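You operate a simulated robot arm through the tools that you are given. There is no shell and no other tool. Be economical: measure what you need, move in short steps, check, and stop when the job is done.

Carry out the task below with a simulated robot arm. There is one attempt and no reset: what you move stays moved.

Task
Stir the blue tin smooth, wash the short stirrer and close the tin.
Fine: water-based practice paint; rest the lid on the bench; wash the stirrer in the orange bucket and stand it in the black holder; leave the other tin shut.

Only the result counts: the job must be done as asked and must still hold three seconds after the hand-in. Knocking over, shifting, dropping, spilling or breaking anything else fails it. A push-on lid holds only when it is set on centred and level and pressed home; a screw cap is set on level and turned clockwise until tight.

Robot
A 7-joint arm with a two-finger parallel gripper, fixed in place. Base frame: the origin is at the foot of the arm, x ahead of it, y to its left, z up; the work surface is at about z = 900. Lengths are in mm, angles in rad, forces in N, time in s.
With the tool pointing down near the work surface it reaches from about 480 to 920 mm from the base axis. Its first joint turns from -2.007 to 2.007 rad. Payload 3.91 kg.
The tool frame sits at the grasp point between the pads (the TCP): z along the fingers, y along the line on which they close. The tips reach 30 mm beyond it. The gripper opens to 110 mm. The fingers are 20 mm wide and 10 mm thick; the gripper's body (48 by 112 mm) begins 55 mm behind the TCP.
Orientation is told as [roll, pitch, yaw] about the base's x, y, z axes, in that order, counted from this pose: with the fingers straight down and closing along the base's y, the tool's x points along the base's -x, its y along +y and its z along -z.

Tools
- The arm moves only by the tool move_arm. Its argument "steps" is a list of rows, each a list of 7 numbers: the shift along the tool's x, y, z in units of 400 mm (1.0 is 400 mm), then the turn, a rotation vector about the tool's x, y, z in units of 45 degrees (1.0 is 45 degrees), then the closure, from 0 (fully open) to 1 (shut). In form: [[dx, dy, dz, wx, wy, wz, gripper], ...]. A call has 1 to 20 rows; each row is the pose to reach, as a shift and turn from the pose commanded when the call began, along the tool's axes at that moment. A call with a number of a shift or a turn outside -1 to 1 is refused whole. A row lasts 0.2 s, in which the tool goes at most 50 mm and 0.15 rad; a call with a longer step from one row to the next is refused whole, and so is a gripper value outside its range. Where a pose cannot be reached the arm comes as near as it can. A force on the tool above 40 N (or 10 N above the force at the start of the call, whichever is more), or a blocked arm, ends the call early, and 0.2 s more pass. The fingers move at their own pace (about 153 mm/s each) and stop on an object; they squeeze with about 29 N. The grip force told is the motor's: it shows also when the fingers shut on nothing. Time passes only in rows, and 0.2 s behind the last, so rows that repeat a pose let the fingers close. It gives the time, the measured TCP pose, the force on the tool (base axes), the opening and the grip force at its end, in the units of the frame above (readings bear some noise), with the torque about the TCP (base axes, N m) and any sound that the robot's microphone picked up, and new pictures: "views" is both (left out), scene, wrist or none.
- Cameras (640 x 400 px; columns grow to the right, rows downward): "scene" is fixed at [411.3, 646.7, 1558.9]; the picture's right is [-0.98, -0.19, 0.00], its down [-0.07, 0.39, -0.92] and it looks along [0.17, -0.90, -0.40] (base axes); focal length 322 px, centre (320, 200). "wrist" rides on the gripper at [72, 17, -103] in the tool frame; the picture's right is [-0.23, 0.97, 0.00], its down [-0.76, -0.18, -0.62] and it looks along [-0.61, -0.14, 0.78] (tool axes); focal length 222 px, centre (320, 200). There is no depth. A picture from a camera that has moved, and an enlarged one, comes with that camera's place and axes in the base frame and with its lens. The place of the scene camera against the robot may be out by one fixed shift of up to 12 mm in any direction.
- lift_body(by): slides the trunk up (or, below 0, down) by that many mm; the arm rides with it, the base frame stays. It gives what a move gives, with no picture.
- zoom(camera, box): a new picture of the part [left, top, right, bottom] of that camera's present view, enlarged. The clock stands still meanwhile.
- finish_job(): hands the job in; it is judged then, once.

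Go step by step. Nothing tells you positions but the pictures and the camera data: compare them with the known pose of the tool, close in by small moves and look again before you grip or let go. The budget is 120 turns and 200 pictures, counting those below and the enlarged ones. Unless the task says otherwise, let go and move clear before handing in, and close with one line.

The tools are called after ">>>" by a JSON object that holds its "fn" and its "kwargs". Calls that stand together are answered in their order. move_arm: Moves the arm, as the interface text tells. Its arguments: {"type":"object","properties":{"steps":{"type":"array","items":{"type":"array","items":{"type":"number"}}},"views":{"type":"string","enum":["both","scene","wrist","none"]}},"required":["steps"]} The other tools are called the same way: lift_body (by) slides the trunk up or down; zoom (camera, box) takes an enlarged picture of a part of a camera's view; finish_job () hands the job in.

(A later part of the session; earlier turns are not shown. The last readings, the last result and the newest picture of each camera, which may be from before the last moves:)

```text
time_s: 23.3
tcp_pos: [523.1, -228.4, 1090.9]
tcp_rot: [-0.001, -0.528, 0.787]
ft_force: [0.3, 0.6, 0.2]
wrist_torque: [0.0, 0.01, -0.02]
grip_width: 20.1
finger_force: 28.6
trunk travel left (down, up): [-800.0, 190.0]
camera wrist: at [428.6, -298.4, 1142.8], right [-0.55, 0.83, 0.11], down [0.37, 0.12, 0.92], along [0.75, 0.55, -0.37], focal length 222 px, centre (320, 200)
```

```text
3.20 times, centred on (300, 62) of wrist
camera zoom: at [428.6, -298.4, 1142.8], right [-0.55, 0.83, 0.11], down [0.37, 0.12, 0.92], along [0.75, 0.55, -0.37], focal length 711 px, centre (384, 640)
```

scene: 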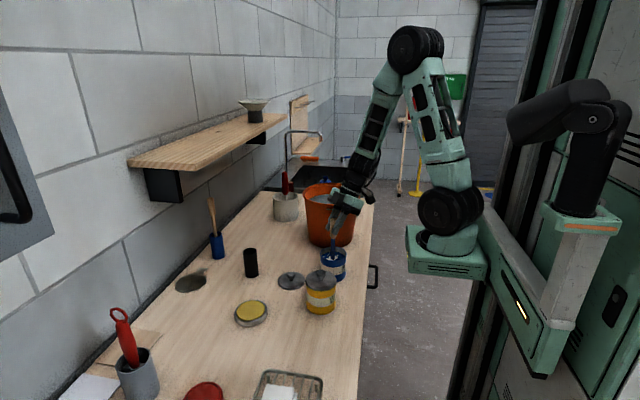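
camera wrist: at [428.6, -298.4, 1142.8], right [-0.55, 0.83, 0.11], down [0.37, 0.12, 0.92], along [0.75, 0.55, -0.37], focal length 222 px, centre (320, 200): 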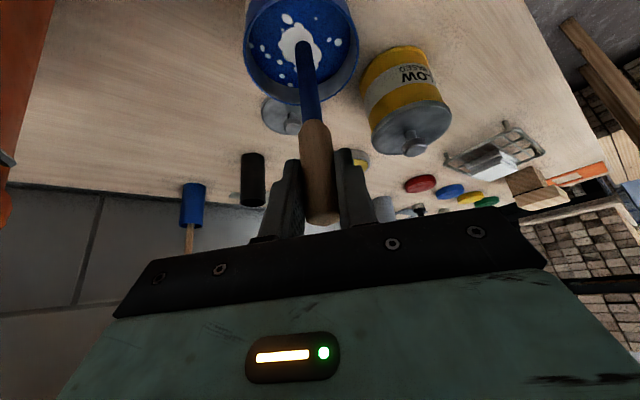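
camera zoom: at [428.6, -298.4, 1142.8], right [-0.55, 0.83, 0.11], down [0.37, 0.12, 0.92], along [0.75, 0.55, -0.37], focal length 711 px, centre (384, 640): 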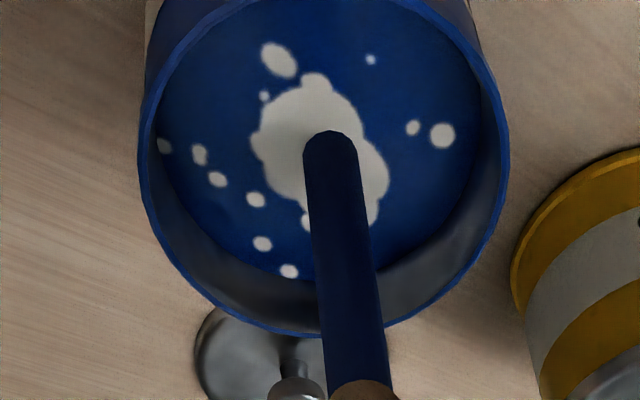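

The rod is in the paint, about 5 mm to +y of centre (paint radius ≈36 mm). I'll recentre, go 15 mm deeper and stir circles of 10 then 20 mm radius.

>>> {"fn": "move_arm", "kwargs": {"steps": [[0.0076, -0.0062, 0.039, 0, 0, 0, 1], [0.0118, 0.0085, 0.0365, 0, 0, 0, 1], [0.0225, 0.0176, 0.0302, 0, 0, 0, 1], [0.0359, 0.0176, 0.0224, 0, 0, 0, 1], [0.0466, 0.0085, 0.0161, 0, 0, 0, 1], [0.0508, -0.0062, 0.0137, 0, 0, 0, 1], [0.0466, -0.0209, 0.0161, 0, 0, 0, 1], [0.0359, -0.03, 0.0224, 0, 0, 0, 1], [0.0225, -0.03, 0.0302, 0, 0, 0, 1], [0.0118, -0.0209, 0.0365, 0, 0, 0, 1], [-0.0139, -0.0062, 0.0516, 0, 0, 0, 1], [-0.0057, 0.0232, 0.0468, 0, 0, 0, 1], [0.0159, 0.0414, 0.0341, 0, 0, 0, 1], [0.0425, 0.0414, 0.0185, 0, 0, 0, 1], [0.0641, 0.0232, 0.0058, 0, 0, 0, 1], [0.0723, -0.0062, 0.001, 0, 0, 0, 1], [0.0641, -0.0356, 0.0058, 0, 0, 0, 1], [0.0425, -0.0538, 0.0185, 0, 0, 0, 1], [0.0159, -0.0538, 0.0341, 0, 0, 0, 1], [0.0292, -0.0062, 0.0263, 0, 0, 0, 1]], "views": "none"}}

>>> {"fn": "zoom", "kwargs": {"camera": "scene", "box": [310, 230, 360, 280]}}

>>> {"fn": "zoom", "kwargs": {"camera": "wrist", "box": [200, 0, 400, 125]}}

```text
time_s: 27.5
tcp_pos: [520.9, -234.7, 1076.8]
tcp_rot: [-0.002, -0.529, 0.789]
ft_force: [-0.5, 0.4, -0.1]
wrist_torque: [0.06, 0.0, -0.03]
grip_width: 20.0
finger_force: 28.8
out of reach, approached as far as the arm can: row 13, 14
trunk travel left (down, up): [-800.0, 190.0]
```

```text
8.00 times, centred on (335, 255) of scene
camera zoom: at [411.3, 646.7, 1558.9], right [-0.98, -0.19, 0.0], down [-0.07, 0.39, -0.92], along [0.17, -0.9, -0.4], focal length 2577 px, centre (200, -240)
```

zoom: 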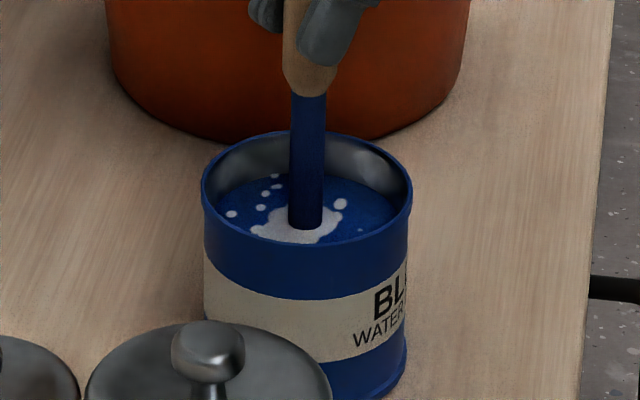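

```text
3.20 times, centred on (300, 62) of wrist
camera zoom: at [427.2, -304.3, 1129.0], right [-0.55, 0.83, 0.11], down [0.37, 0.12, 0.92], along [0.75, 0.55, -0.37], focal length 711 px, centre (384, 640)
```

zoom: 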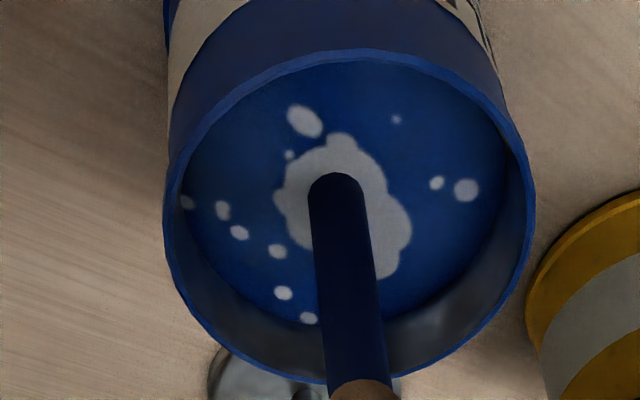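

Stirring works; the white has dulled slightly. I'm well centred, so more circles at 16 mm radius.

>>> {"fn": "move_arm", "kwargs": {"steps": [[-0.0345, 0, 0.0202, 0, 0, 0, 1], [-0.0244, 0.0283, 0.0143, 0, 0, 0, 1], [0, 0.04, 0, 0, 0, 0, 1], [0.0244, 0.0283, -0.0143, 0, 0, 0, 1], [0.0345, 0, -0.0202, 0, 0, 0, 1], [0.0244, -0.0283, -0.0143, 0, 0, 0, 1], [0, -0.04, 0, 0, 0, 0, 1], [-0.0244, -0.0283, 0.0143, 0, 0, 0, 1], [-0.0345, 0, 0.0202, 0, 0, 0, 1], [-0.0244, 0.0283, 0.0143, 0, 0, 0, 1], [0, 0.04, 0, 0, 0, 0, 1], [0.0244, 0.0283, -0.0143, 0, 0, 0, 1], [0.0345, 0, -0.0202, 0, 0, 0, 1], [0.0244, -0.0283, -0.0143, 0, 0, 0, 1], [0, -0.04, 0, 0, 0, 0, 1], [-0.0244, -0.0283, 0.0143, 0, 0, 0, 1], [-0.0345, 0, 0.0202, 0, 0, 0, 1], [-0.0244, 0.0283, 0.0143, 0, 0, 0, 1], [0, 0.04, 0, 0, 0, 0, 1], [0, 0, 0, 0, 0, 0, 1]], "views": "none"}}

>>> {"fn": "move_arm", "kwargs": {"steps": [[-0.0345, 0, 0.0202, 0, 0, 0, 1], [-0.0244, 0.0283, 0.0143, 0, 0, 0, 1], [0, 0.04, 0, 0, 0, 0, 1], [0.0244, 0.0283, -0.0143, 0, 0, 0, 1], [0.0345, 0, -0.0202, 0, 0, 0, 1], [0.0244, -0.0283, -0.0143, 0, 0, 0, 1], [0, -0.04, 0, 0, 0, 0, 1], [-0.0244, -0.0283, 0.0143, 0, 0, 0, 1], [-0.0345, 0, 0.0202, 0, 0, 0, 1], [-0.0244, 0.0283, 0.0143, 0, 0, 0, 1], [0, 0.04, 0, 0, 0, 0, 1], [0.0244, 0.0283, -0.0143, 0, 0, 0, 1], [0.0345, 0, -0.0202, 0, 0, 0, 1], [0.0244, -0.0283, -0.0143, 0, 0, 0, 1], [0, -0.04, 0, 0, 0, 0, 1], [-0.0244, -0.0283, 0.0143, 0, 0, 0, 1], [-0.0345, 0, 0.0202, 0, 0, 0, 1], [-0.0244, 0.0283, 0.0143, 0, 0, 0, 1], [0, 0.04, 0, 0, 0, 0, 1], [0, 0, 0, 0, 0, 0, 1]], "views": "none"}}

>>> {"fn": "zoom", "kwargs": {"camera": "wrist", "box": [200, 0, 400, 125]}}

```text
time_s: 31.7
tcp_pos: [522.0, -233.7, 1077.8]
tcp_rot: [-0.001, -0.528, 0.789]
ft_force: [0.0, -0.3, -0.1]
wrist_torque: [-0.03, -0.02, 0.01]
grip_width: 20.1
finger_force: 29.1
trunk travel left (down, up): [-800.0, 190.0]
```

```text
time_s: 35.9
tcp_pos: [520.6, -235.3, 1077.1]
tcp_rot: [-0.002, -0.529, 0.787]
ft_force: [0.0, -0.4, -0.8]
wrist_torque: [0.0, -0.02, -0.04]
grip_width: 20.1
finger_force: 28.7
trunk travel left (down, up): [-800.0, 190.0]
```

```text
3.20 times, centred on (300, 62) of wrist
camera zoom: at [426.8, -303.6, 1129.4], right [-0.55, 0.83, 0.11], down [0.37, 0.12, 0.92], along [0.75, 0.55, -0.37], focal length 711 px, centre (384, 640)
```

zoom: 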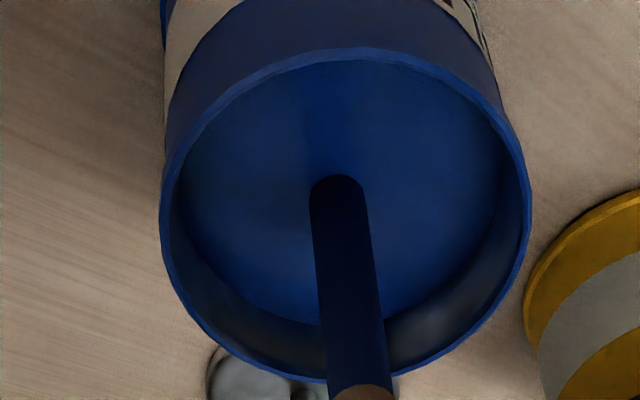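

The paint looks uniform blue. One more short stir for certainty, then lift out slowly, pausing to drip above the tin.

>>> {"fn": "move_arm", "kwargs": {"steps": [[-0.0345, 0, 0.0202, 0, 0, 0, 1], [-0.0244, 0.0283, 0.0143, 0, 0, 0, 1], [0, 0.04, 0, 0, 0, 0, 1], [0.0244, 0.0283, -0.0143, 0, 0, 0, 1], [0.0345, 0, -0.0202, 0, 0, 0, 1], [0.0244, -0.0283, -0.0143, 0, 0, 0, 1], [0, -0.04, 0, 0, 0, 0, 1], [-0.0244, -0.0283, 0.0143, 0, 0, 0, 1], [-0.0345, 0, 0.0202, 0, 0, 0, 1], [-0.0244, 0.0283, 0.0143, 0, 0, 0, 1], [0, 0.04, 0, 0, 0, 0, 1], [0, 0, 0, 0, 0, 0, 1]], "views": "none"}}

>>> {"fn": "move_arm", "kwargs": {"steps": [[-0.019, 0, -0.0323, 0, 0, 0, 1], [-0.038, 0, -0.0647, 0, 0, 0, 1], [-0.057, 0, -0.097, 0, 0, 0, 1], [-0.076, 0, -0.129, 0, 0, 0, 1], [-0.0835, 0, -0.1422, 0, 0, 0, 1], [-0.0835, 0, -0.1422, 0, 0, 0, 1], [-0.0835, 0, -0.1422, 0, 0, 0, 1], [-0.0835, 0, -0.1422, 0, 0, 0, 1], [-0.0835, 0, -0.1422, 0, 0, 0, 1], [-0.0835, 0, -0.1422, 0, 0, 0, 1], [-0.0835, 0, -0.1422, 0, 0, 0, 1], [-0.0835, 0, -0.1422, 0, 0, 0, 1], [-0.0835, 0, -0.1422, 0, 0, 0, 1]]}}

>>> {"fn": "zoom", "kwargs": {"camera": "scene", "box": [290, 170, 380, 290]}}

```text
time_s: 38.5
tcp_pos: [520.5, -234.2, 1078.6]
tcp_rot: [-0.001, -0.528, 0.786]
ft_force: [-1.1, 0.1, -0.1]
wrist_torque: [-0.01, -0.02, 0.0]
grip_width: 20.2
finger_force: 28.8
trunk travel left (down, up): [-800.0, 190.0]
```

```text
time_s: 41.3
tcp_pos: [520.4, -234.9, 1142.5]
tcp_rot: [-0.001, -0.53, 0.787]
ft_force: [-0.2, 0.0, 0.0]
wrist_torque: [0.04, 0.0, 0.02]
grip_width: 20.4
finger_force: 28.9
trunk travel left (down, up): [-800.0, 190.0]
camera wrist: at [427.0, -303.5, 1194.3], right [-0.55, 0.83, 0.11], down [0.37, 0.12, 0.92], along [0.75, 0.55, -0.37], focal length 222 px, centre (320, 200)
```

scene: 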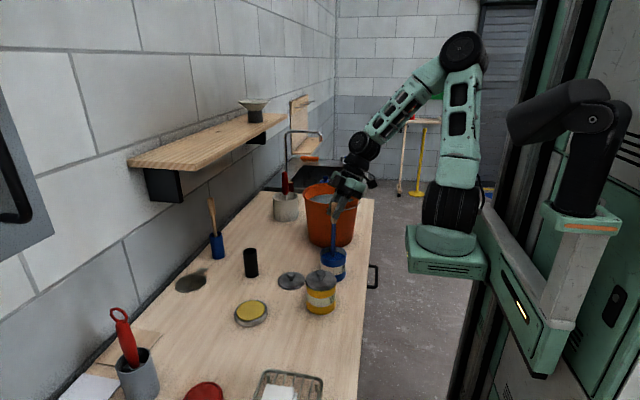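
wrist: 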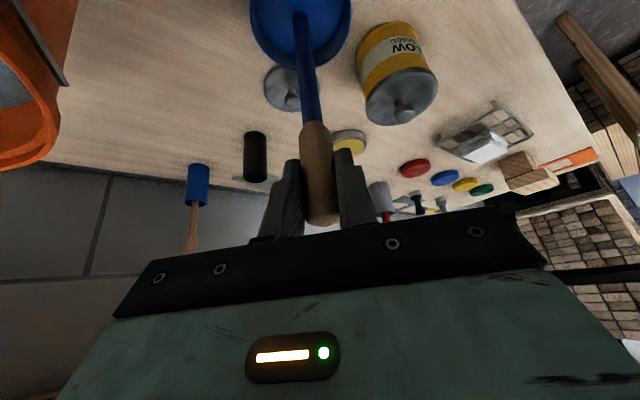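

```text
3.33 times, centred on (335, 230) of scene
camera zoom: at [411.3, 646.7, 1558.9], right [-0.98, -0.19, 0.0], down [-0.07, 0.39, -0.92], along [0.17, -0.9, -0.4], focal length 1074 px, centre (270, 100)
```

zoom: 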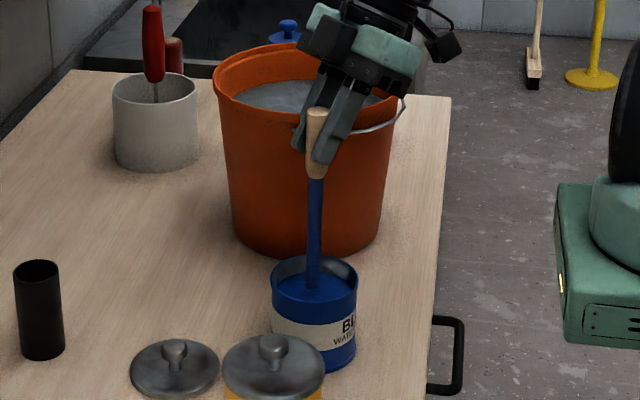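

Paint is smooth and not dripping. Next: rise until the tip clears the bucket rim, then move to the bucket centre at about (555,-470).

>>> {"fn": "move_arm", "kwargs": {"steps": [[-0.05, 0, -0.086, 0, 0, 0, 1], [-0.12, -0.03, -0.14, 0, 0, 0, 1], [-0.18, -0.062, -0.2, 0, 0, 0, 1], [-0.221, -0.062, -0.2556, 0, 0, 0, 1], [-0.221, -0.062, -0.2556, 0, 0, 0, 1]]}}

>>> {"fn": "zoom", "kwargs": {"camera": "scene", "box": [270, 110, 390, 290]}}

```text
time_s: 42.5
tcp_pos: [555.4, -233.0, 1273.6]
tcp_rot: [-0.001, -0.532, 0.789]
ft_force: [0.5, 0.5, -0.9]
wrist_torque: [0.01, 0.03, 0.01]
grip_width: 20.3
finger_force: 28.6
trunk travel left (down, up): [-800.0, 190.0]
camera wrist: at [462.7, -302.7, 1326.7], right [-0.55, 0.83, 0.11], down [0.37, 0.12, 0.92], along [0.75, 0.55, -0.37], focal length 222 px, centre (320, 200)
```

scene: 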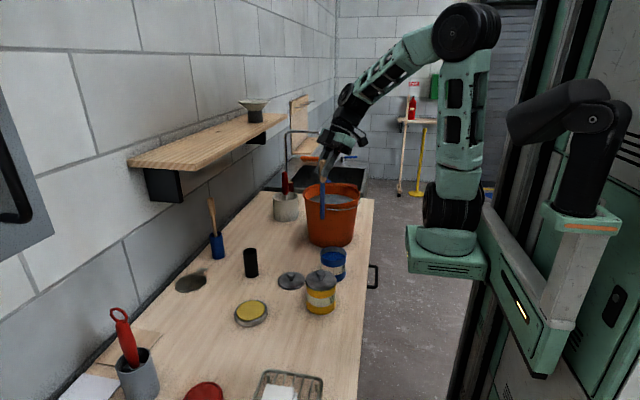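
wrist: 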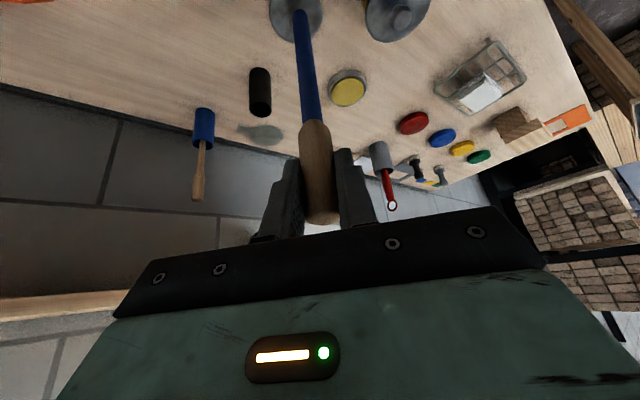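

```text
2.22 times, centred on (330, 200) of scene
camera zoom: at [411.3, 646.7, 1558.9], right [-0.98, -0.19, 0.0], down [-0.07, 0.39, -0.92], along [0.17, -0.9, -0.4], focal length 716 px, centre (298, 200)
```

zoom: 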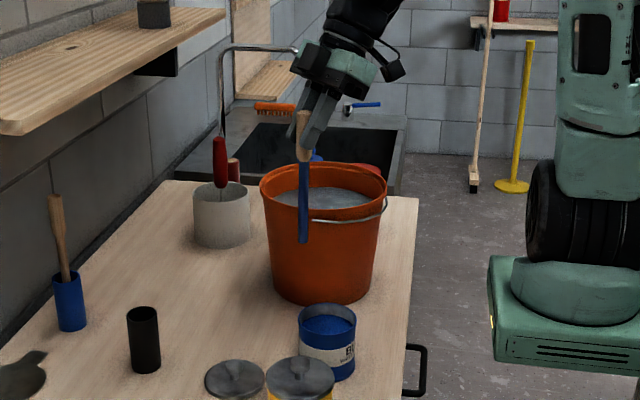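

Tip clears the rim. Moving across in -y to the bucket.

>>> {"fn": "move_arm", "kwargs": {"steps": [[0.06, -0.07, -0.0354, 0, 0, 0, 1], [0.12, -0.139, -0.0708, 0, 0, 0, 1], [0.181, -0.209, -0.106, 0, 0, 0, 1], [0.241, -0.278, -0.1417, 0, 0, 0, 1], [0.302, -0.348, -0.177, 0, 0, 0, 1], [0.362, -0.4177, -0.2125, 0, 0, 0, 1], [0.362, -0.4177, -0.2125, 0, 0, 0, 1]]}}

>>> {"fn": "zoom", "kwargs": {"camera": "scene", "box": [270, 110, 390, 260]}}

```text
time_s: 44.1
tcp_pos: [555.5, -469.3, 1276.2]
tcp_rot: [-0.003, -0.53, 0.788]
ft_force: [0.4, -0.3, 0.1]
wrist_torque: [-0.05, -0.02, 0.02]
grip_width: 20.2
finger_force: 29.0
trunk travel left (down, up): [-800.0, 190.0]
camera wrist: at [462.9, -539.2, 1327.9], right [-0.55, 0.83, 0.11], down [0.37, 0.12, 0.92], along [0.75, 0.55, -0.37], focal length 222 px, centre (320, 200)
```

scene: 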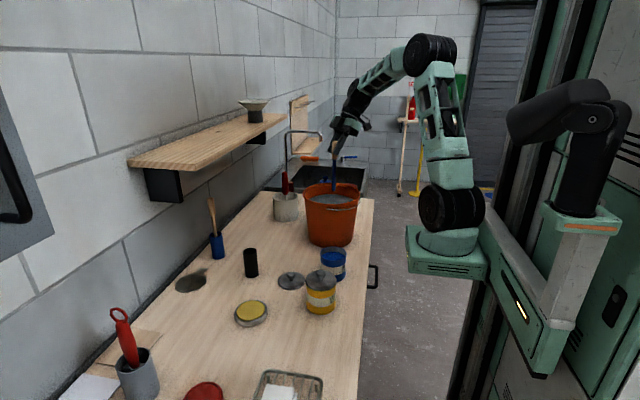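
wrist: 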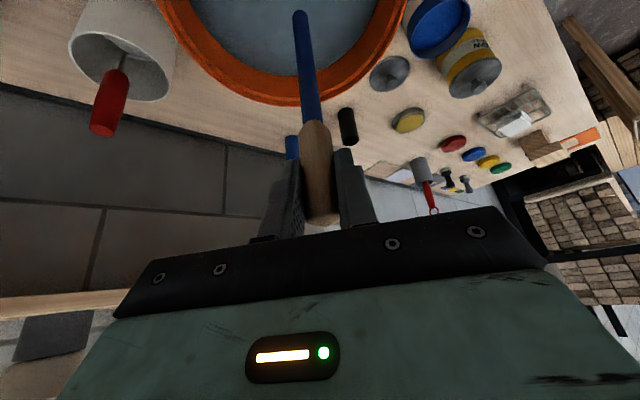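

```text
2.67 times, centred on (330, 185) of scene
camera zoom: at [411.3, 646.7, 1558.9], right [-0.98, -0.19, 0.0], down [-0.07, 0.39, -0.92], along [0.17, -0.9, -0.4], focal length 859 px, centre (293, 240)
```

zoom: 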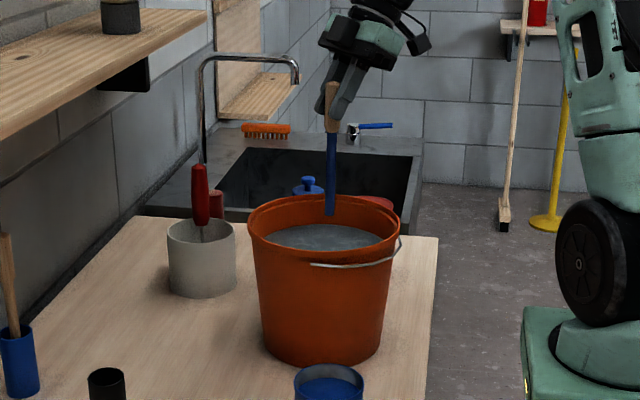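

Tip is over the bucket near its centre. Lowering with a small correction, then checking.

>>> {"fn": "move_arm", "kwargs": {"steps": [[0.04, -0.02, 0.06, 0, 0, 0, 1], [0.08, -0.0265, 0.12, 0, 0, 0, 1], [0.1165, -0.0265, 0.181, 0, 0, 0, 1], [0.1165, -0.0265, 0.181, 0, 0, 0, 1]]}}

>>> {"fn": "zoom", "kwargs": {"camera": "scene", "box": [290, 130, 370, 250]}}

```text
time_s: 45.1
tcp_pos: [559.7, -480.7, 1190.4]
tcp_rot: [-0.003, -0.528, 0.786]
ft_force: [-0.1, -0.3, -0.4]
wrist_torque: [0.0, -0.01, 0.0]
grip_width: 20.0
finger_force: 28.7
trunk travel left (down, up): [-800.0, 190.0]
camera wrist: at [465.7, -550.1, 1242.0], right [-0.55, 0.83, 0.11], down [0.37, 0.12, 0.92], along [0.75, 0.55, -0.37], focal length 222 px, centre (320, 200)
```

scene: 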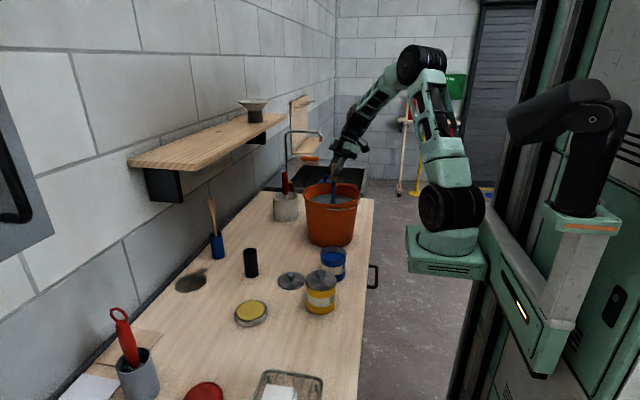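
wrist: 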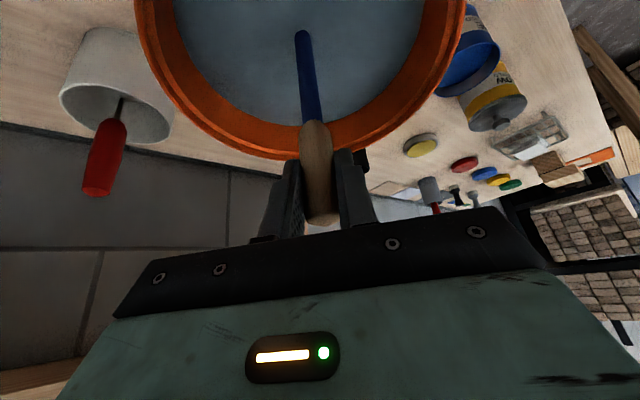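

```text
3.33 times, centred on (330, 190) of scene
camera zoom: at [411.3, 646.7, 1558.9], right [-0.98, -0.19, 0.0], down [-0.07, 0.39, -0.92], along [0.17, -0.9, -0.4], focal length 1074 px, centre (287, 233)
```

zoom: 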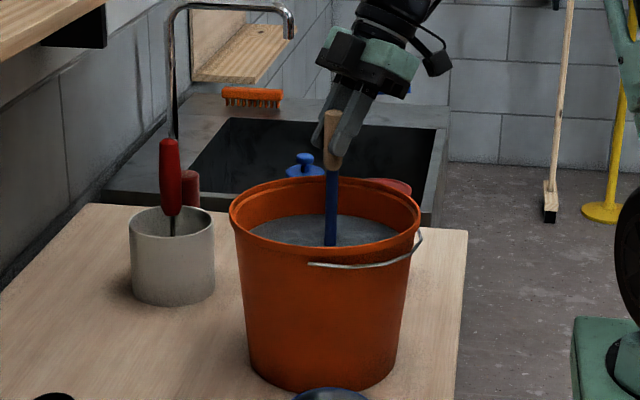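

Tip just touches the water and is well centred. Immerse the full shaft and swish circles.

>>> {"fn": "move_arm", "kwargs": {"steps": [[0.025, 0, 0.043, 0, 0, 0, 1], [0.05, 0, 0.086, 0, 0, 0, 1], [0.07, 0, 0.12, 0, 0, 0, 1], [0.091, 0, 0.155, 0, 0, 0, 1], [0.045, 0, 0.182, 0, 0, 0, 1], [0.058, 0.05, 0.174, 0, 0, 0, 1], [0.091, 0.07, 0.155, 0, 0, 0, 1], [0.124, 0.05, 0.136, 0, 0, 0, 1], [0.137, 0, 0.128, 0, 0, 0, 1], [0.124, -0.05, 0.136, 0, 0, 0, 1], [0.091, -0.07, 0.155, 0, 0, 0, 1], [0.058, -0.05, 0.174, 0, 0, 0, 1], [0.045, 0, 0.182, 0, 0, 0, 1], [0.058, 0.05, 0.174, 0, 0, 0, 1], [0.091, 0.07, 0.155, 0, 0, 0, 1], [0.124, 0.05, 0.136, 0, 0, 0, 1], [0.137, 0, 0.128, 0, 0, 0, 1], [0.124, -0.05, 0.136, 0, 0, 0, 1], [0.091, -0.07, 0.155, 0, 0, 0, 1], [0.091, 0, 0.155, 0, 0, 0, 1]]}}

>>> {"fn": "zoom", "kwargs": {"camera": "scene", "box": [290, 130, 370, 250]}}

```text
time_s: 49.3
tcp_pos: [559.1, -482.8, 1117.8]
tcp_rot: [-0.001, -0.531, 0.786]
ft_force: [0.0, -0.3, -0.5]
wrist_torque: [0.0, 0.01, 0.03]
grip_width: 20.3
finger_force: 29.4
trunk travel left (down, up): [-800.0, 190.0]
camera wrist: at [465.7, -551.9, 1170.3], right [-0.55, 0.83, 0.11], down [0.37, 0.12, 0.92], along [0.75, 0.55, -0.37], focal length 222 px, centre (320, 200)
```

scene: 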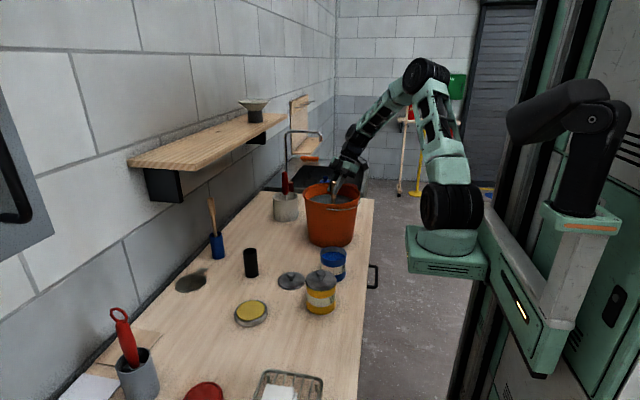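
wrist: 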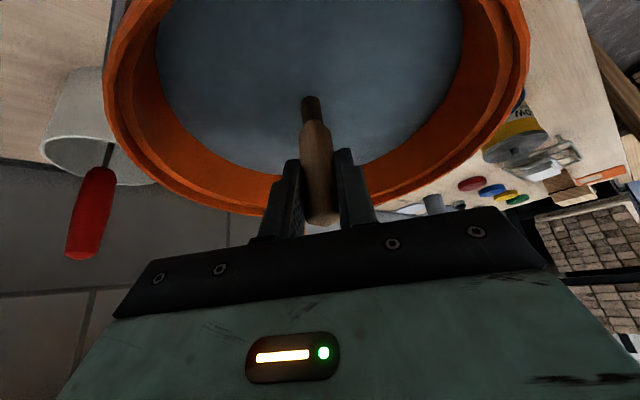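

```text
3.33 times, centred on (330, 190) of scene
camera zoom: at [411.3, 646.7, 1558.9], right [-0.98, -0.19, 0.0], down [-0.07, 0.39, -0.92], along [0.17, -0.9, -0.4], focal length 1074 px, centre (287, 233)
```

zoom: 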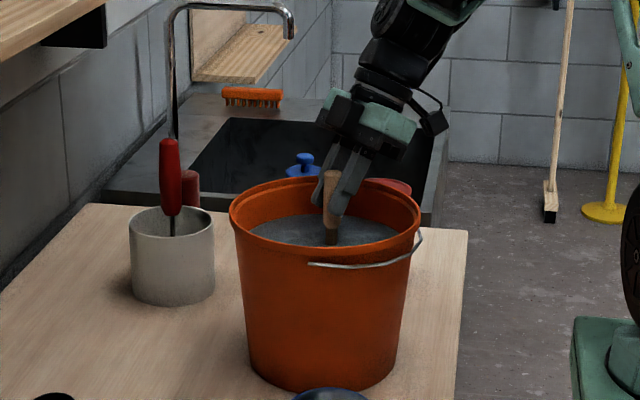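

The shaft is already wood-coloured. One more swish, then raise and drip above the bucket.

>>> {"fn": "move_arm", "kwargs": {"steps": [[-0.046, 0, 0.027, 0, 0, 0, 1], [-0.033, 0.05, 0.019, 0, 0, 0, 1], [0, 0.07, 0, 0, 0, 0, 1], [0.033, 0.05, -0.019, 0, 0, 0, 1], [0.046, 0, -0.027, 0, 0, 0, 1], [0.033, -0.05, -0.019, 0, 0, 0, 1], [0, -0.07, 0, 0, 0, 0, 1], [-0.033, -0.05, 0.019, 0, 0, 0, 1], [-0.046, 0, 0.027, 0, 0, 0, 1], [-0.033, 0.05, 0.019, 0, 0, 0, 1], [0, 0.07, 0, 0, 0, 0, 1], [0, 0, 0, 0, 0, 0, 1]], "views": "none"}}

>>> {"fn": "move_arm", "kwargs": {"steps": [[-0.038, 0, -0.065, 0, 0, 0, 1], [-0.076, 0, -0.129, 0, 0, 0, 1], [-0.115, 0, -0.195, 0, 0, 0, 1], [-0.154, 0, -0.262, 0, 0, 0, 1], [-0.198, 0, -0.338, 0, 0, 0, 1], [-0.198, 0, -0.338, 0, 0, 0, 1], [-0.198, 0, -0.338, 0, 0, 0, 1], [-0.198, 0, -0.338, 0, 0, 0, 1], [-0.198, 0, -0.338, 0, 0, 0, 1], [-0.198, 0, -0.338, 0, 0, 0, 1], [-0.198, 0, -0.338, 0, 0, 0, 1], [-0.198, 0, -0.338, 0, 0, 0, 1]]}}

>>> {"fn": "zoom", "kwargs": {"camera": "scene", "box": [290, 110, 370, 230]}}

```text
time_s: 51.9
tcp_pos: [560.6, -482.8, 1117.7]
tcp_rot: [-0.001, -0.528, 0.786]
ft_force: [0.2, 0.2, 1.1]
wrist_torque: [-0.01, 0.02, -0.01]
grip_width: 20.3
finger_force: 29.2
trunk travel left (down, up): [-800.0, 190.0]
```

```text
time_s: 54.5
tcp_pos: [561.3, -480.8, 1274.6]
tcp_rot: [-0.002, -0.532, 0.785]
ft_force: [0.6, 0.9, -0.1]
wrist_torque: [0.03, 0.0, -0.02]
grip_width: 20.1
finger_force: 28.8
trunk travel left (down, up): [-800.0, 190.0]
camera wrist: at [467.7, -550.0, 1327.0], right [-0.55, 0.83, 0.11], down [0.37, 0.12, 0.92], along [0.75, 0.55, -0.37], focal length 222 px, centre (320, 200)
```

scene: 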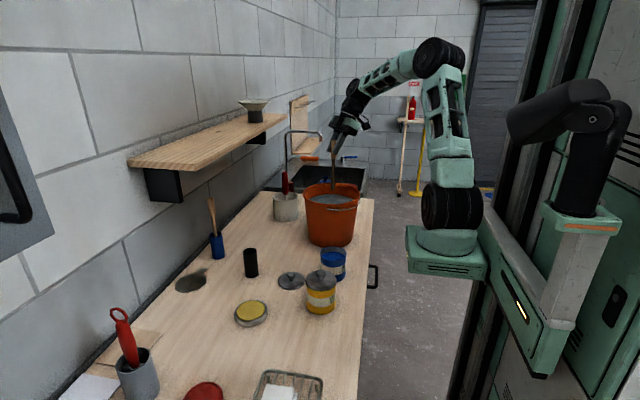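
wrist: 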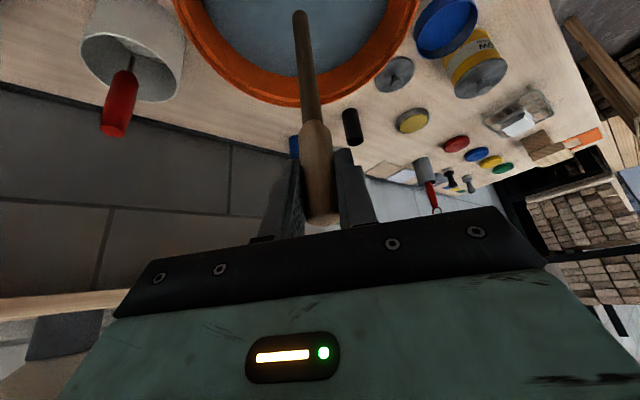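

```text
3.33 times, centred on (330, 170) of scene
camera zoom: at [411.3, 646.7, 1558.9], right [-0.98, -0.19, 0.0], down [-0.07, 0.39, -0.92], along [0.17, -0.9, -0.4], focal length 1074 px, centre (287, 300)
```

zoom: 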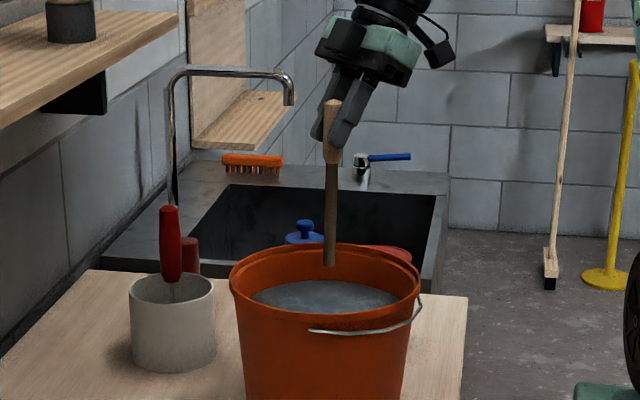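

The stirrer is clean and not dripping. Return toward the black holder while turning the gripper back to its original yaw.

>>> {"fn": "move_arm", "kwargs": {"steps": [[-0.085, 0.045, 0.05, 0.063, 0, 0.108, 1], [-0.17, 0.09, 0.1, 0.1265, 0, 0.2155, 1], [-0.254, 0.134, 0.149, 0.19, 0, 0.323, 1], [-0.339, 0.179, 0.199, 0.253, 0, 0.431, 1], [-0.381, 0.188, 0.285, 0.316, 0, 0.539, 1], [-0.422, 0.196, 0.371, 0.38, 0, 0.647, 1], [-0.464, 0.205, 0.457, 0.443, 0, 0.754, 1], [-0.5055, 0.2136, 0.5434, 0.506, 0, 0.862, 1], [-0.5055, 0.2136, 0.5434, 0.506, 0, 0.862, 1]]}}

```text
time_s: 56.5
tcp_pos: [700.8, -218.6, 1189.8]
tcp_rot: [-0.001, -0.531, 0.002]
ft_force: [-0.3, 0.0, -0.1]
wrist_torque: [0.01, 0.02, -0.02]
grip_width: 20.4
finger_force: 29.2
trunk travel left (down, up): [-800.0, 190.0]
camera wrist: at [585.9, -202.4, 1242.3], right [0.2, 0.97, 0.11], down [0.34, -0.18, 0.92], along [0.92, -0.14, -0.37], focal length 222 px, centre (320, 200)
```

scene: 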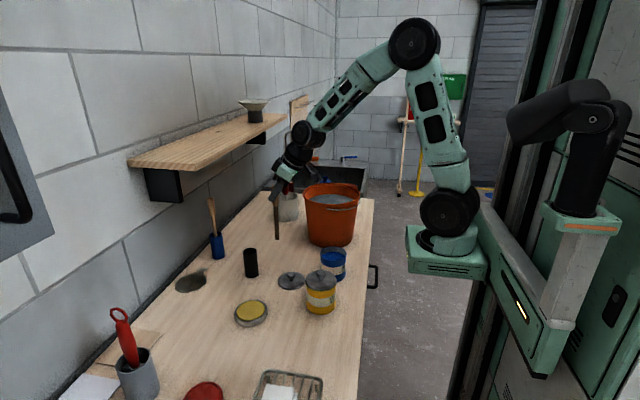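
wrist: 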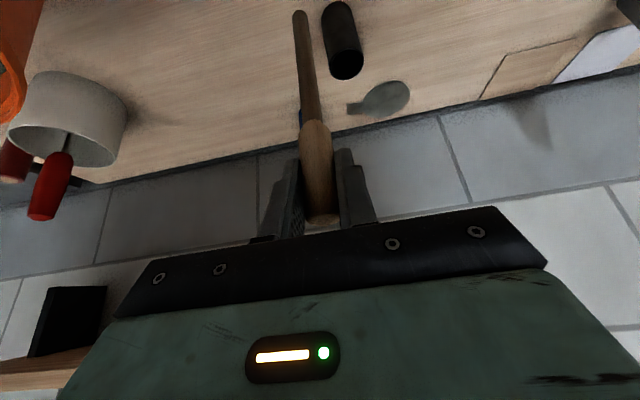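

Now over the holder and down to just above its rim for a check.

>>> {"fn": "move_arm", "kwargs": {"steps": [[-0.09, 0.047, 0.055, 0, 0, 0, 1], [-0.183, 0.095, 0.11, 0, 0, 0, 1], [-0.156, 0.095, 0.156, 0, 0, 0, 1], [-0.1285, 0.095, 0.2027, 0, 0, 0, 1], [-0.1285, 0.095, 0.2027, 0, 0, 0, 1]]}}

>>> {"fn": "zoom", "kwargs": {"camera": "scene", "box": [220, 180, 300, 290]}}

>>> {"fn": "zoom", "kwargs": {"camera": "wrist", "box": [220, 0, 420, 125]}}

```text
time_s: 57.7
tcp_pos: [786.7, -183.4, 1145.8]
tcp_rot: [-0.001, -0.532, 0.0]
ft_force: [0.3, -0.4, -0.2]
wrist_torque: [-0.02, -0.02, 0.01]
grip_width: 20.4
finger_force: 29.5
trunk travel left (down, up): [-800.0, 190.0]
camera wrist: at [670.4, -166.6, 1198.1], right [0.2, 0.97, 0.11], down [0.34, -0.18, 0.92], along [0.92, -0.14, -0.37], focal length 222 px, centre (320, 200)
```

scene: 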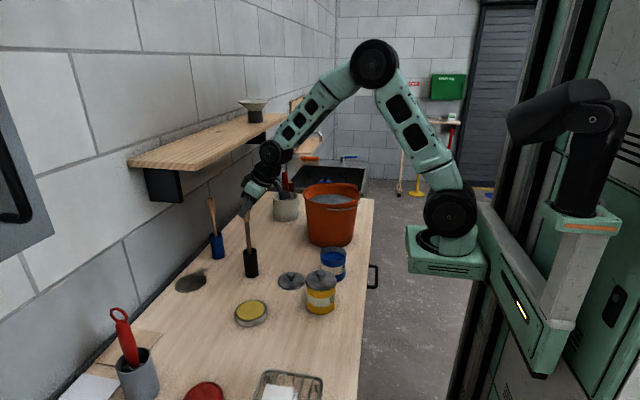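
wrist: 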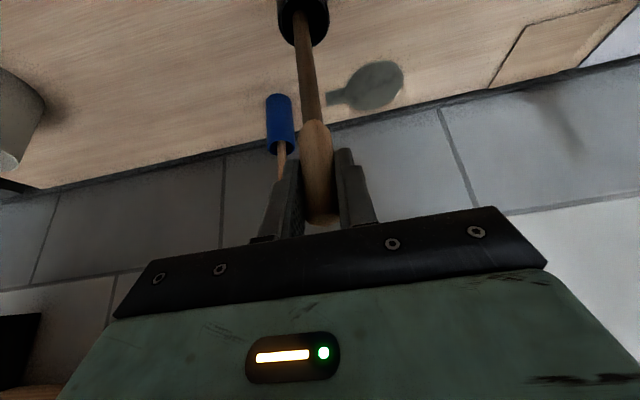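

```text
3.64 times, centred on (260, 235) of scene
camera zoom: at [411.3, 646.7, 1558.9], right [-0.98, -0.19, 0.0], down [-0.07, 0.39, -0.92], along [0.17, -0.9, -0.4], focal length 1172 px, centre (538, 73)
```

zoom: 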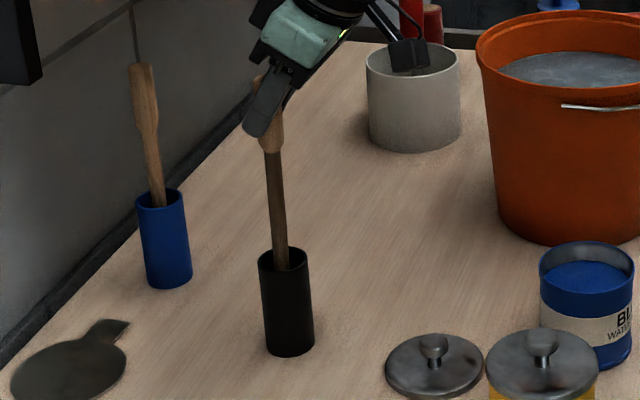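

```text
3.20 times, centred on (320, 62) of wrist
camera zoom: at [670.4, -166.6, 1198.1], right [0.2, 0.97, 0.11], down [0.34, -0.18, 0.92], along [0.92, -0.14, -0.37], focal length 711 px, centre (320, 640)
```

zoom: 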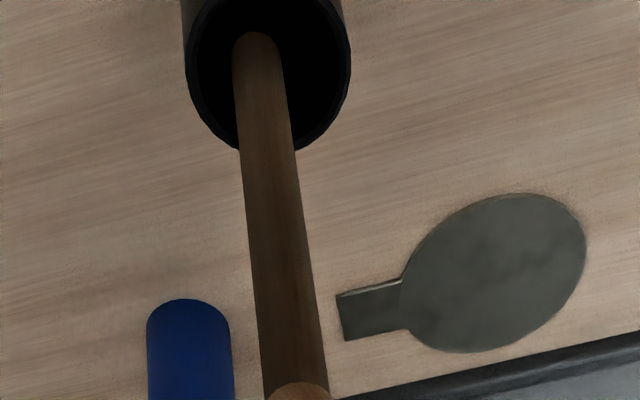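

Tip is inside the rim. Lowering into the holder with +2.5 mm y correction.

>>> {"fn": "move_arm", "kwargs": {"steps": [[0.012, 0.006, 0.021, 0, 0, 0, 1], [0.034, 0.006, 0.057, 0, 0, 0, 1], [0.056, 0.006, 0.095, 0, 0, 0, 1], [0.075, 0.006, 0.128, 0, 0, 0, 1], [0.088, 0.006, 0.15, 0, 0, 0, 1], [0.0955, 0.006, 0.1628, 0, 0, 0, 1], [0.0987, 0.006, 0.168, 0, 0, 0, 1], [0.0987, 0.006, 0.168, 0, 0, 0, 1]]}}

>>> {"fn": "zoom", "kwargs": {"camera": "scene", "box": [220, 200, 300, 290]}}

```text
time_s: 59.5
tcp_pos: [786.1, -180.8, 1070.2]
tcp_rot: [-0.003, -0.539, 0.001]
ft_force: [2.1, 0.4, 26.2]
wrist_torque: [0.14, -0.35, -0.02]
grip_width: 20.6
finger_force: 28.4
trunk travel left (down, up): [-800.0, 190.0]
camera wrist: at [670.9, -163.2, 1120.6], right [0.19, 0.97, 0.11], down [0.34, -0.18, 0.93], along [0.92, -0.14, -0.36], focal length 222 px, centre (320, 200)
```

scene: 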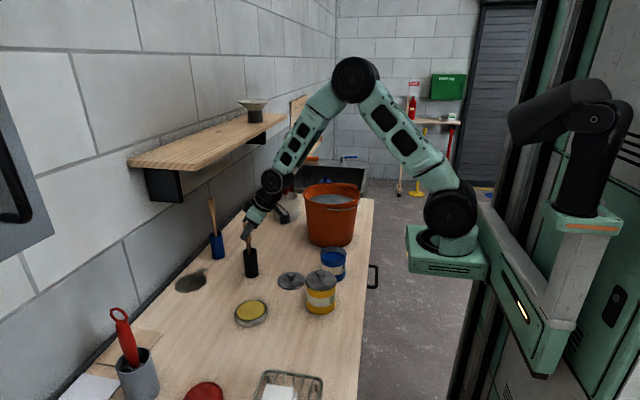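
wrist: 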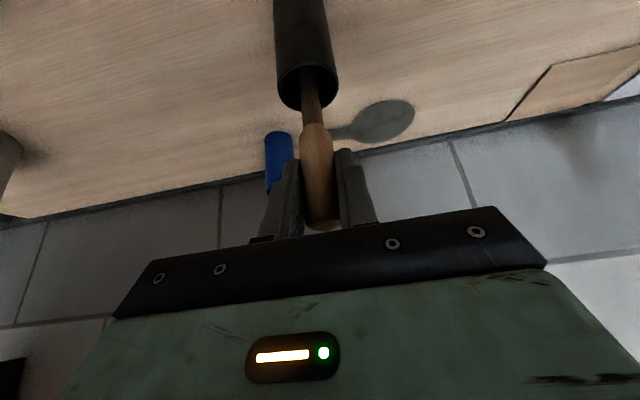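

```text
4.44 times, centred on (260, 245) of scene
camera zoom: at [411.3, 646.7, 1558.9], right [-0.98, -0.19, 0.0], down [-0.07, 0.39, -0.92], along [0.17, -0.9, -0.4], focal length 1432 px, centre (587, 0)
```

zoom: 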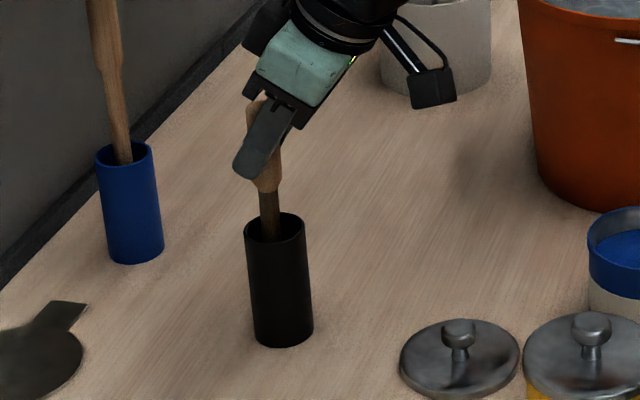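

Stirrer bottomed in the holder (26 N). Relieve slightly, open and retreat straight back.

>>> {"fn": "move_arm", "kwargs": {"steps": [[-0.0025, 0, -0.0043, 0, 0, 0, 1], [-0.0025, 0, -0.0043, 0, 0, 0, 0.75], [-0.0025, 0, -0.0043, 0, 0, 0, 0.4], [-0.0025, 0, -0.0043, 0, 0, 0, 0.4], [0.06, 0, -0.04, 0, 0, 0, 0.4], [0.12, 0, -0.08, 0, 0, 0, 0.4], [0.12, 0, -0.17, 0, 0, 0, 0.4], [0.1, 0, -0.25, 0, 0, 0, 0.4], [0.1, 0, -0.25, 0, 0, 0, 0.4]]}}

>>> {"fn": "zoom", "kwargs": {"camera": "scene", "box": [190, 180, 380, 320]}}

```text
time_s: 61.5
tcp_pos: [701.3, -180.0, 1134.7]
tcp_rot: [-0.002, -0.531, 0.002]
ft_force: [-0.4, -0.3, 0.8]
wrist_torque: [0.02, -0.02, -0.03]
grip_width: 66.0
finger_force: 0.1
trunk travel left (down, up): [-800.0, 190.0]
camera wrist: at [585.2, -162.4, 1186.8], right [0.2, 0.97, 0.11], down [0.34, -0.18, 0.92], along [0.92, -0.14, -0.37], focal length 222 px, centre (320, 200)
```

scene: 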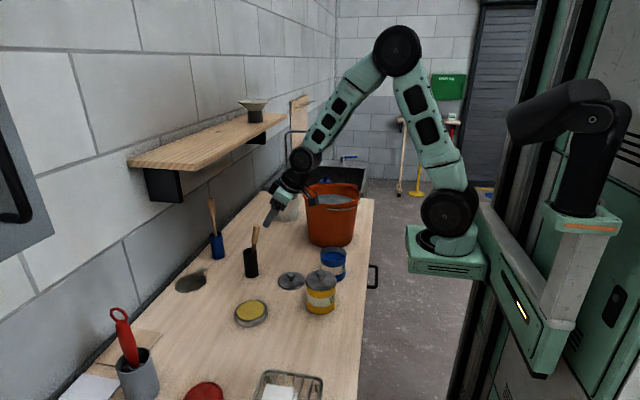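
wrist: 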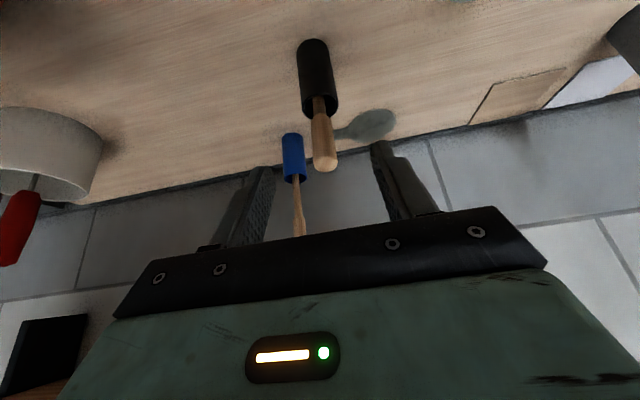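

```text
2.86 times, centred on (285, 250) of scene
camera zoom: at [411.3, 646.7, 1558.9], right [-0.98, -0.19, 0.0], down [-0.07, 0.39, -0.92], along [0.17, -0.9, -0.4], focal length 920 px, centre (420, 57)
```

zoom: 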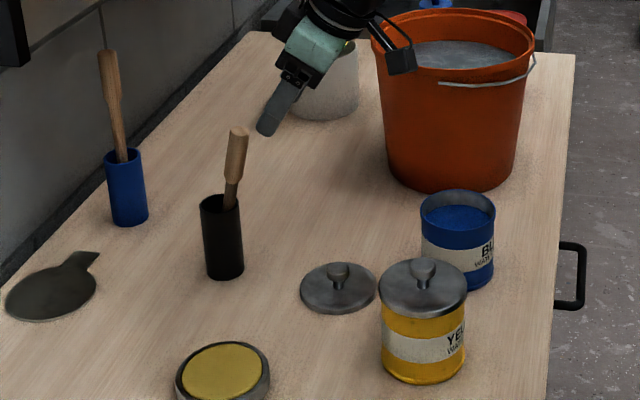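

The stirrer stands in the black holder. Now back to vertical and hover over the lid at (650,-170).

>>> {"fn": "move_arm", "kwargs": {"steps": [[0.04, 0.006, 0.02, 0, 0.135, 0, 0.5], [0.08, 0.012, 0.04, 0, 0.27, 0, 0.5], [0.12, 0.018, 0.06, 0, 0.405, 0, 0.5], [0.16, 0.025, 0.085, 0, 0.54, 0, 0.5], [0.2175, 0.025, 0.1187, 0, 0.676, 0, 0.5], [0.2175, 0.025, 0.1187, 0, 0.676, 0, 0.5]]}}

```text
time_s: 62.9
tcp_pos: [649.4, -170.5, 1048.8]
tcp_rot: [-0.002, 0.002, -0.002]
ft_force: [0.2, 0.2, -0.3]
wrist_torque: [-0.01, -0.03, 0.0]
grip_width: 54.9
finger_force: 0.1
trunk travel left (down, up): [-800.0, 190.0]
camera wrist: at [577.5, -153.1, 1152.1], right [0.23, 0.97, 0.0], down [0.76, -0.18, 0.62], along [0.61, -0.14, -0.78], focal length 222 px, centre (320, 200)
```

scene: 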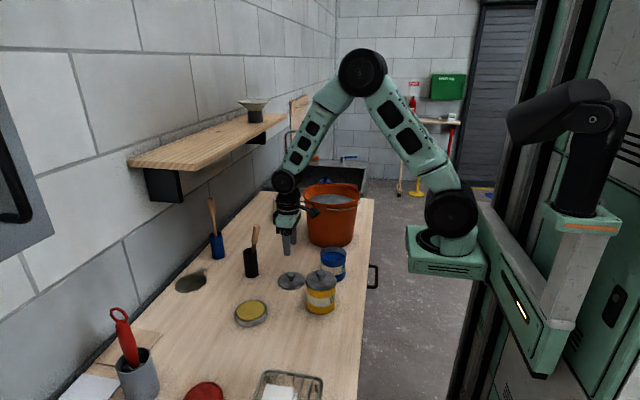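
wrist: 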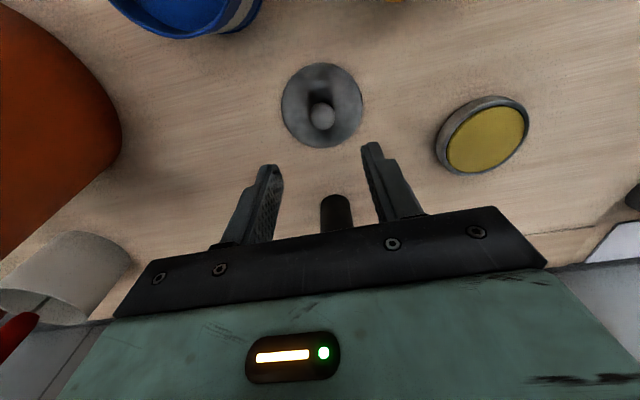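

Knob is directly below. Descend to z≈939 and grip.

>>> {"fn": "move_arm", "kwargs": {"steps": [[0, 0, 0.1, 0, 0, 0, 0.5], [0, 0, 0.18, 0, 0, 0, 0.5], [0, 0, 0.24, 0, 0, 0, 0.5], [-0.001, 0.002, 0.266, 0, 0, 0, 0.5], [-0.001, 0.002, 0.273, 0, 0, 0, 0.5], [-0.001, 0.002, 0.273, 0, 0, 0, 0.5], [-0.001, 0.002, 0.273, 0, 0, 0, 1], [-0.001, 0.002, 0.273, 0, 0, 0, 1], [-0.001, 0.002, 0.273, 0, 0, 0, 1]]}}

>>> {"fn": "zoom", "kwargs": {"camera": "scene", "box": [260, 240, 340, 300]}}

```text
time_s: 64.9
tcp_pos: [651.6, -169.6, 939.4]
tcp_rot: [-0.001, 0.001, -0.001]
ft_force: [0.2, 0.1, 0.4]
wrist_torque: [0.04, 0.02, -0.06]
grip_width: 24.1
finger_force: 29.1
trunk travel left (down, up): [-800.0, 190.0]
camera wrist: at [577.9, -153.0, 1042.2], right [0.23, 0.97, 0.0], down [0.76, -0.18, 0.62], along [0.61, -0.14, -0.78], focal length 222 px, centre (320, 200)
```

scene: 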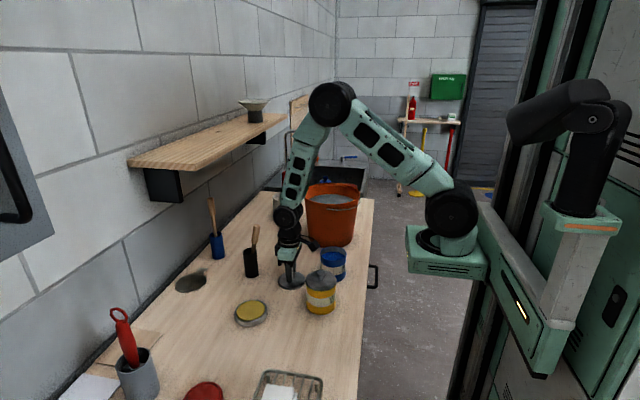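
wrist: 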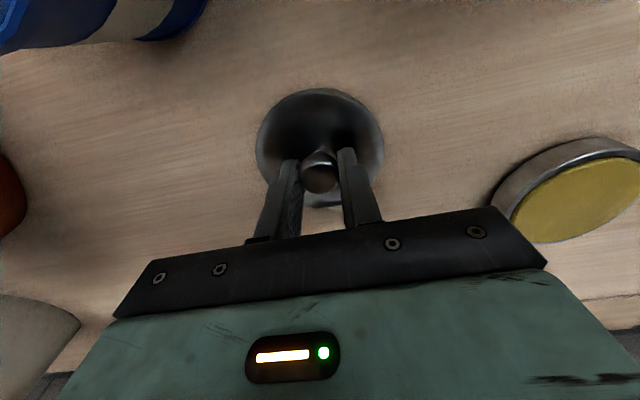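

```text
6.67 times, centred on (300, 270) of scene
camera zoom: at [411.3, 646.7, 1558.9], right [-0.98, -0.19, 0.0], down [-0.07, 0.39, -0.92], along [0.17, -0.9, -0.4], focal length 2148 px, centre (453, -267)
```

zoom: 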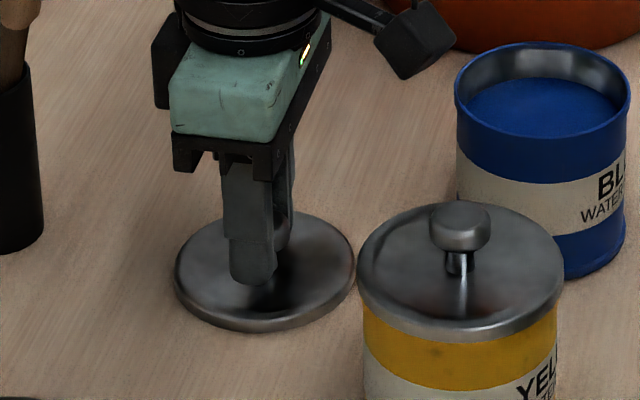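

Lid gripped in the same relation as before. Lift, carry back above the tin (TCP ≈ (527,-229.3)), and stop just above the rim.

>>> {"fn": "move_arm", "kwargs": {"steps": [[0, 0, -0.06, 0, 0, 0, 1], [0, 0, -0.17, 0, 0, 0, 1], [0, 0, -0.28, 0, 0, 0, 1], [0, 0, -0.375, 0, 0, 0, 1], [0.08, -0.038, -0.375, 0, 0, 0, 1], [0.16, -0.076, -0.375, 0, 0, 0, 1], [0.24, -0.114, -0.375, 0, 0, 0, 1], [0.3115, -0.149, -0.375, 0, 0, 0, 1], [0.3115, -0.149, -0.3, 0, 0, 0, 1], [0.3115, -0.149, -0.2565, 0, 0, 0, 1], [0.3115, -0.149, -0.2565, 0, 0, 0, 1]]}}

>>> {"fn": "zoom", "kwargs": {"camera": "scene", "box": [300, 220, 370, 290]}}

```text
time_s: 67.3
tcp_pos: [525.3, -230.0, 1039.8]
tcp_rot: [0.0, 0.0, 0.001]
ft_force: [-0.2, 0.1, -0.6]
wrist_torque: [0.02, 0.0, -0.04]
grip_width: 24.0
finger_force: 28.6
trunk travel left (down, up): [-800.0, 190.0]
camera wrist: at [451.5, -213.2, 1143.8], right [0.23, 0.97, 0.0], down [0.76, -0.18, 0.62], along [0.61, -0.14, -0.78], focal length 222 px, centre (320, 200)
```

scene: 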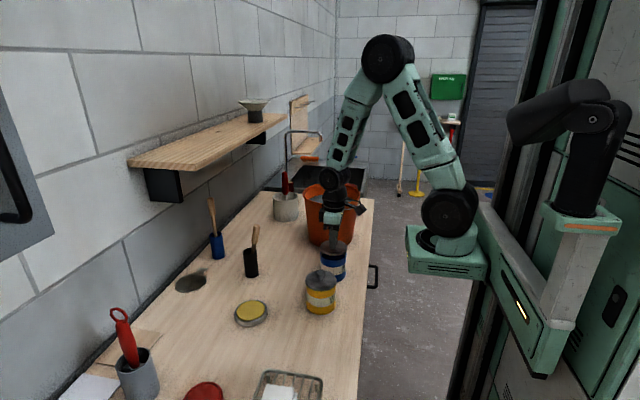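
wrist: 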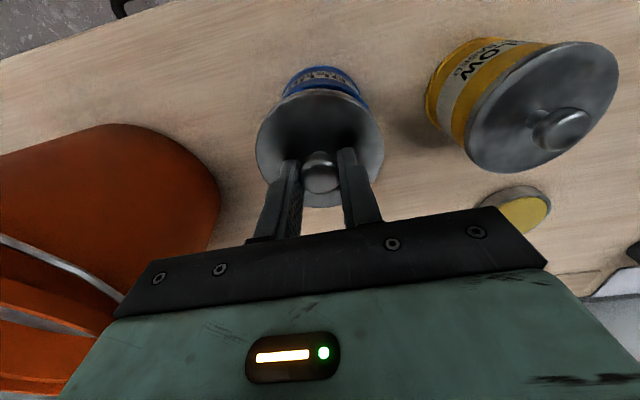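

```text
5.71 times, centred on (335, 255) of scene
camera zoom: at [411.3, 646.7, 1558.9], right [-0.98, -0.19, 0.0], down [-0.07, 0.39, -0.92], along [0.17, -0.9, -0.4], focal length 1841 px, centre (234, -114)
```

zoom: 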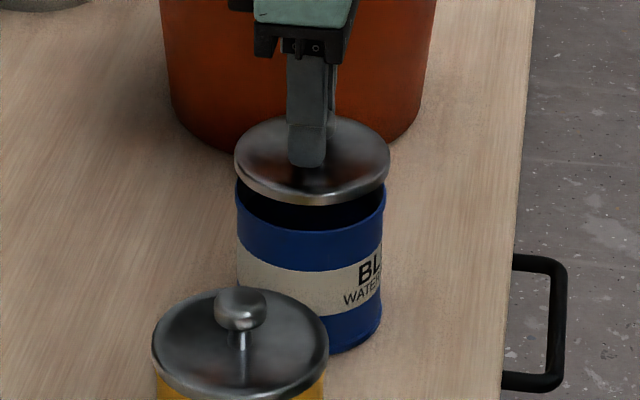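

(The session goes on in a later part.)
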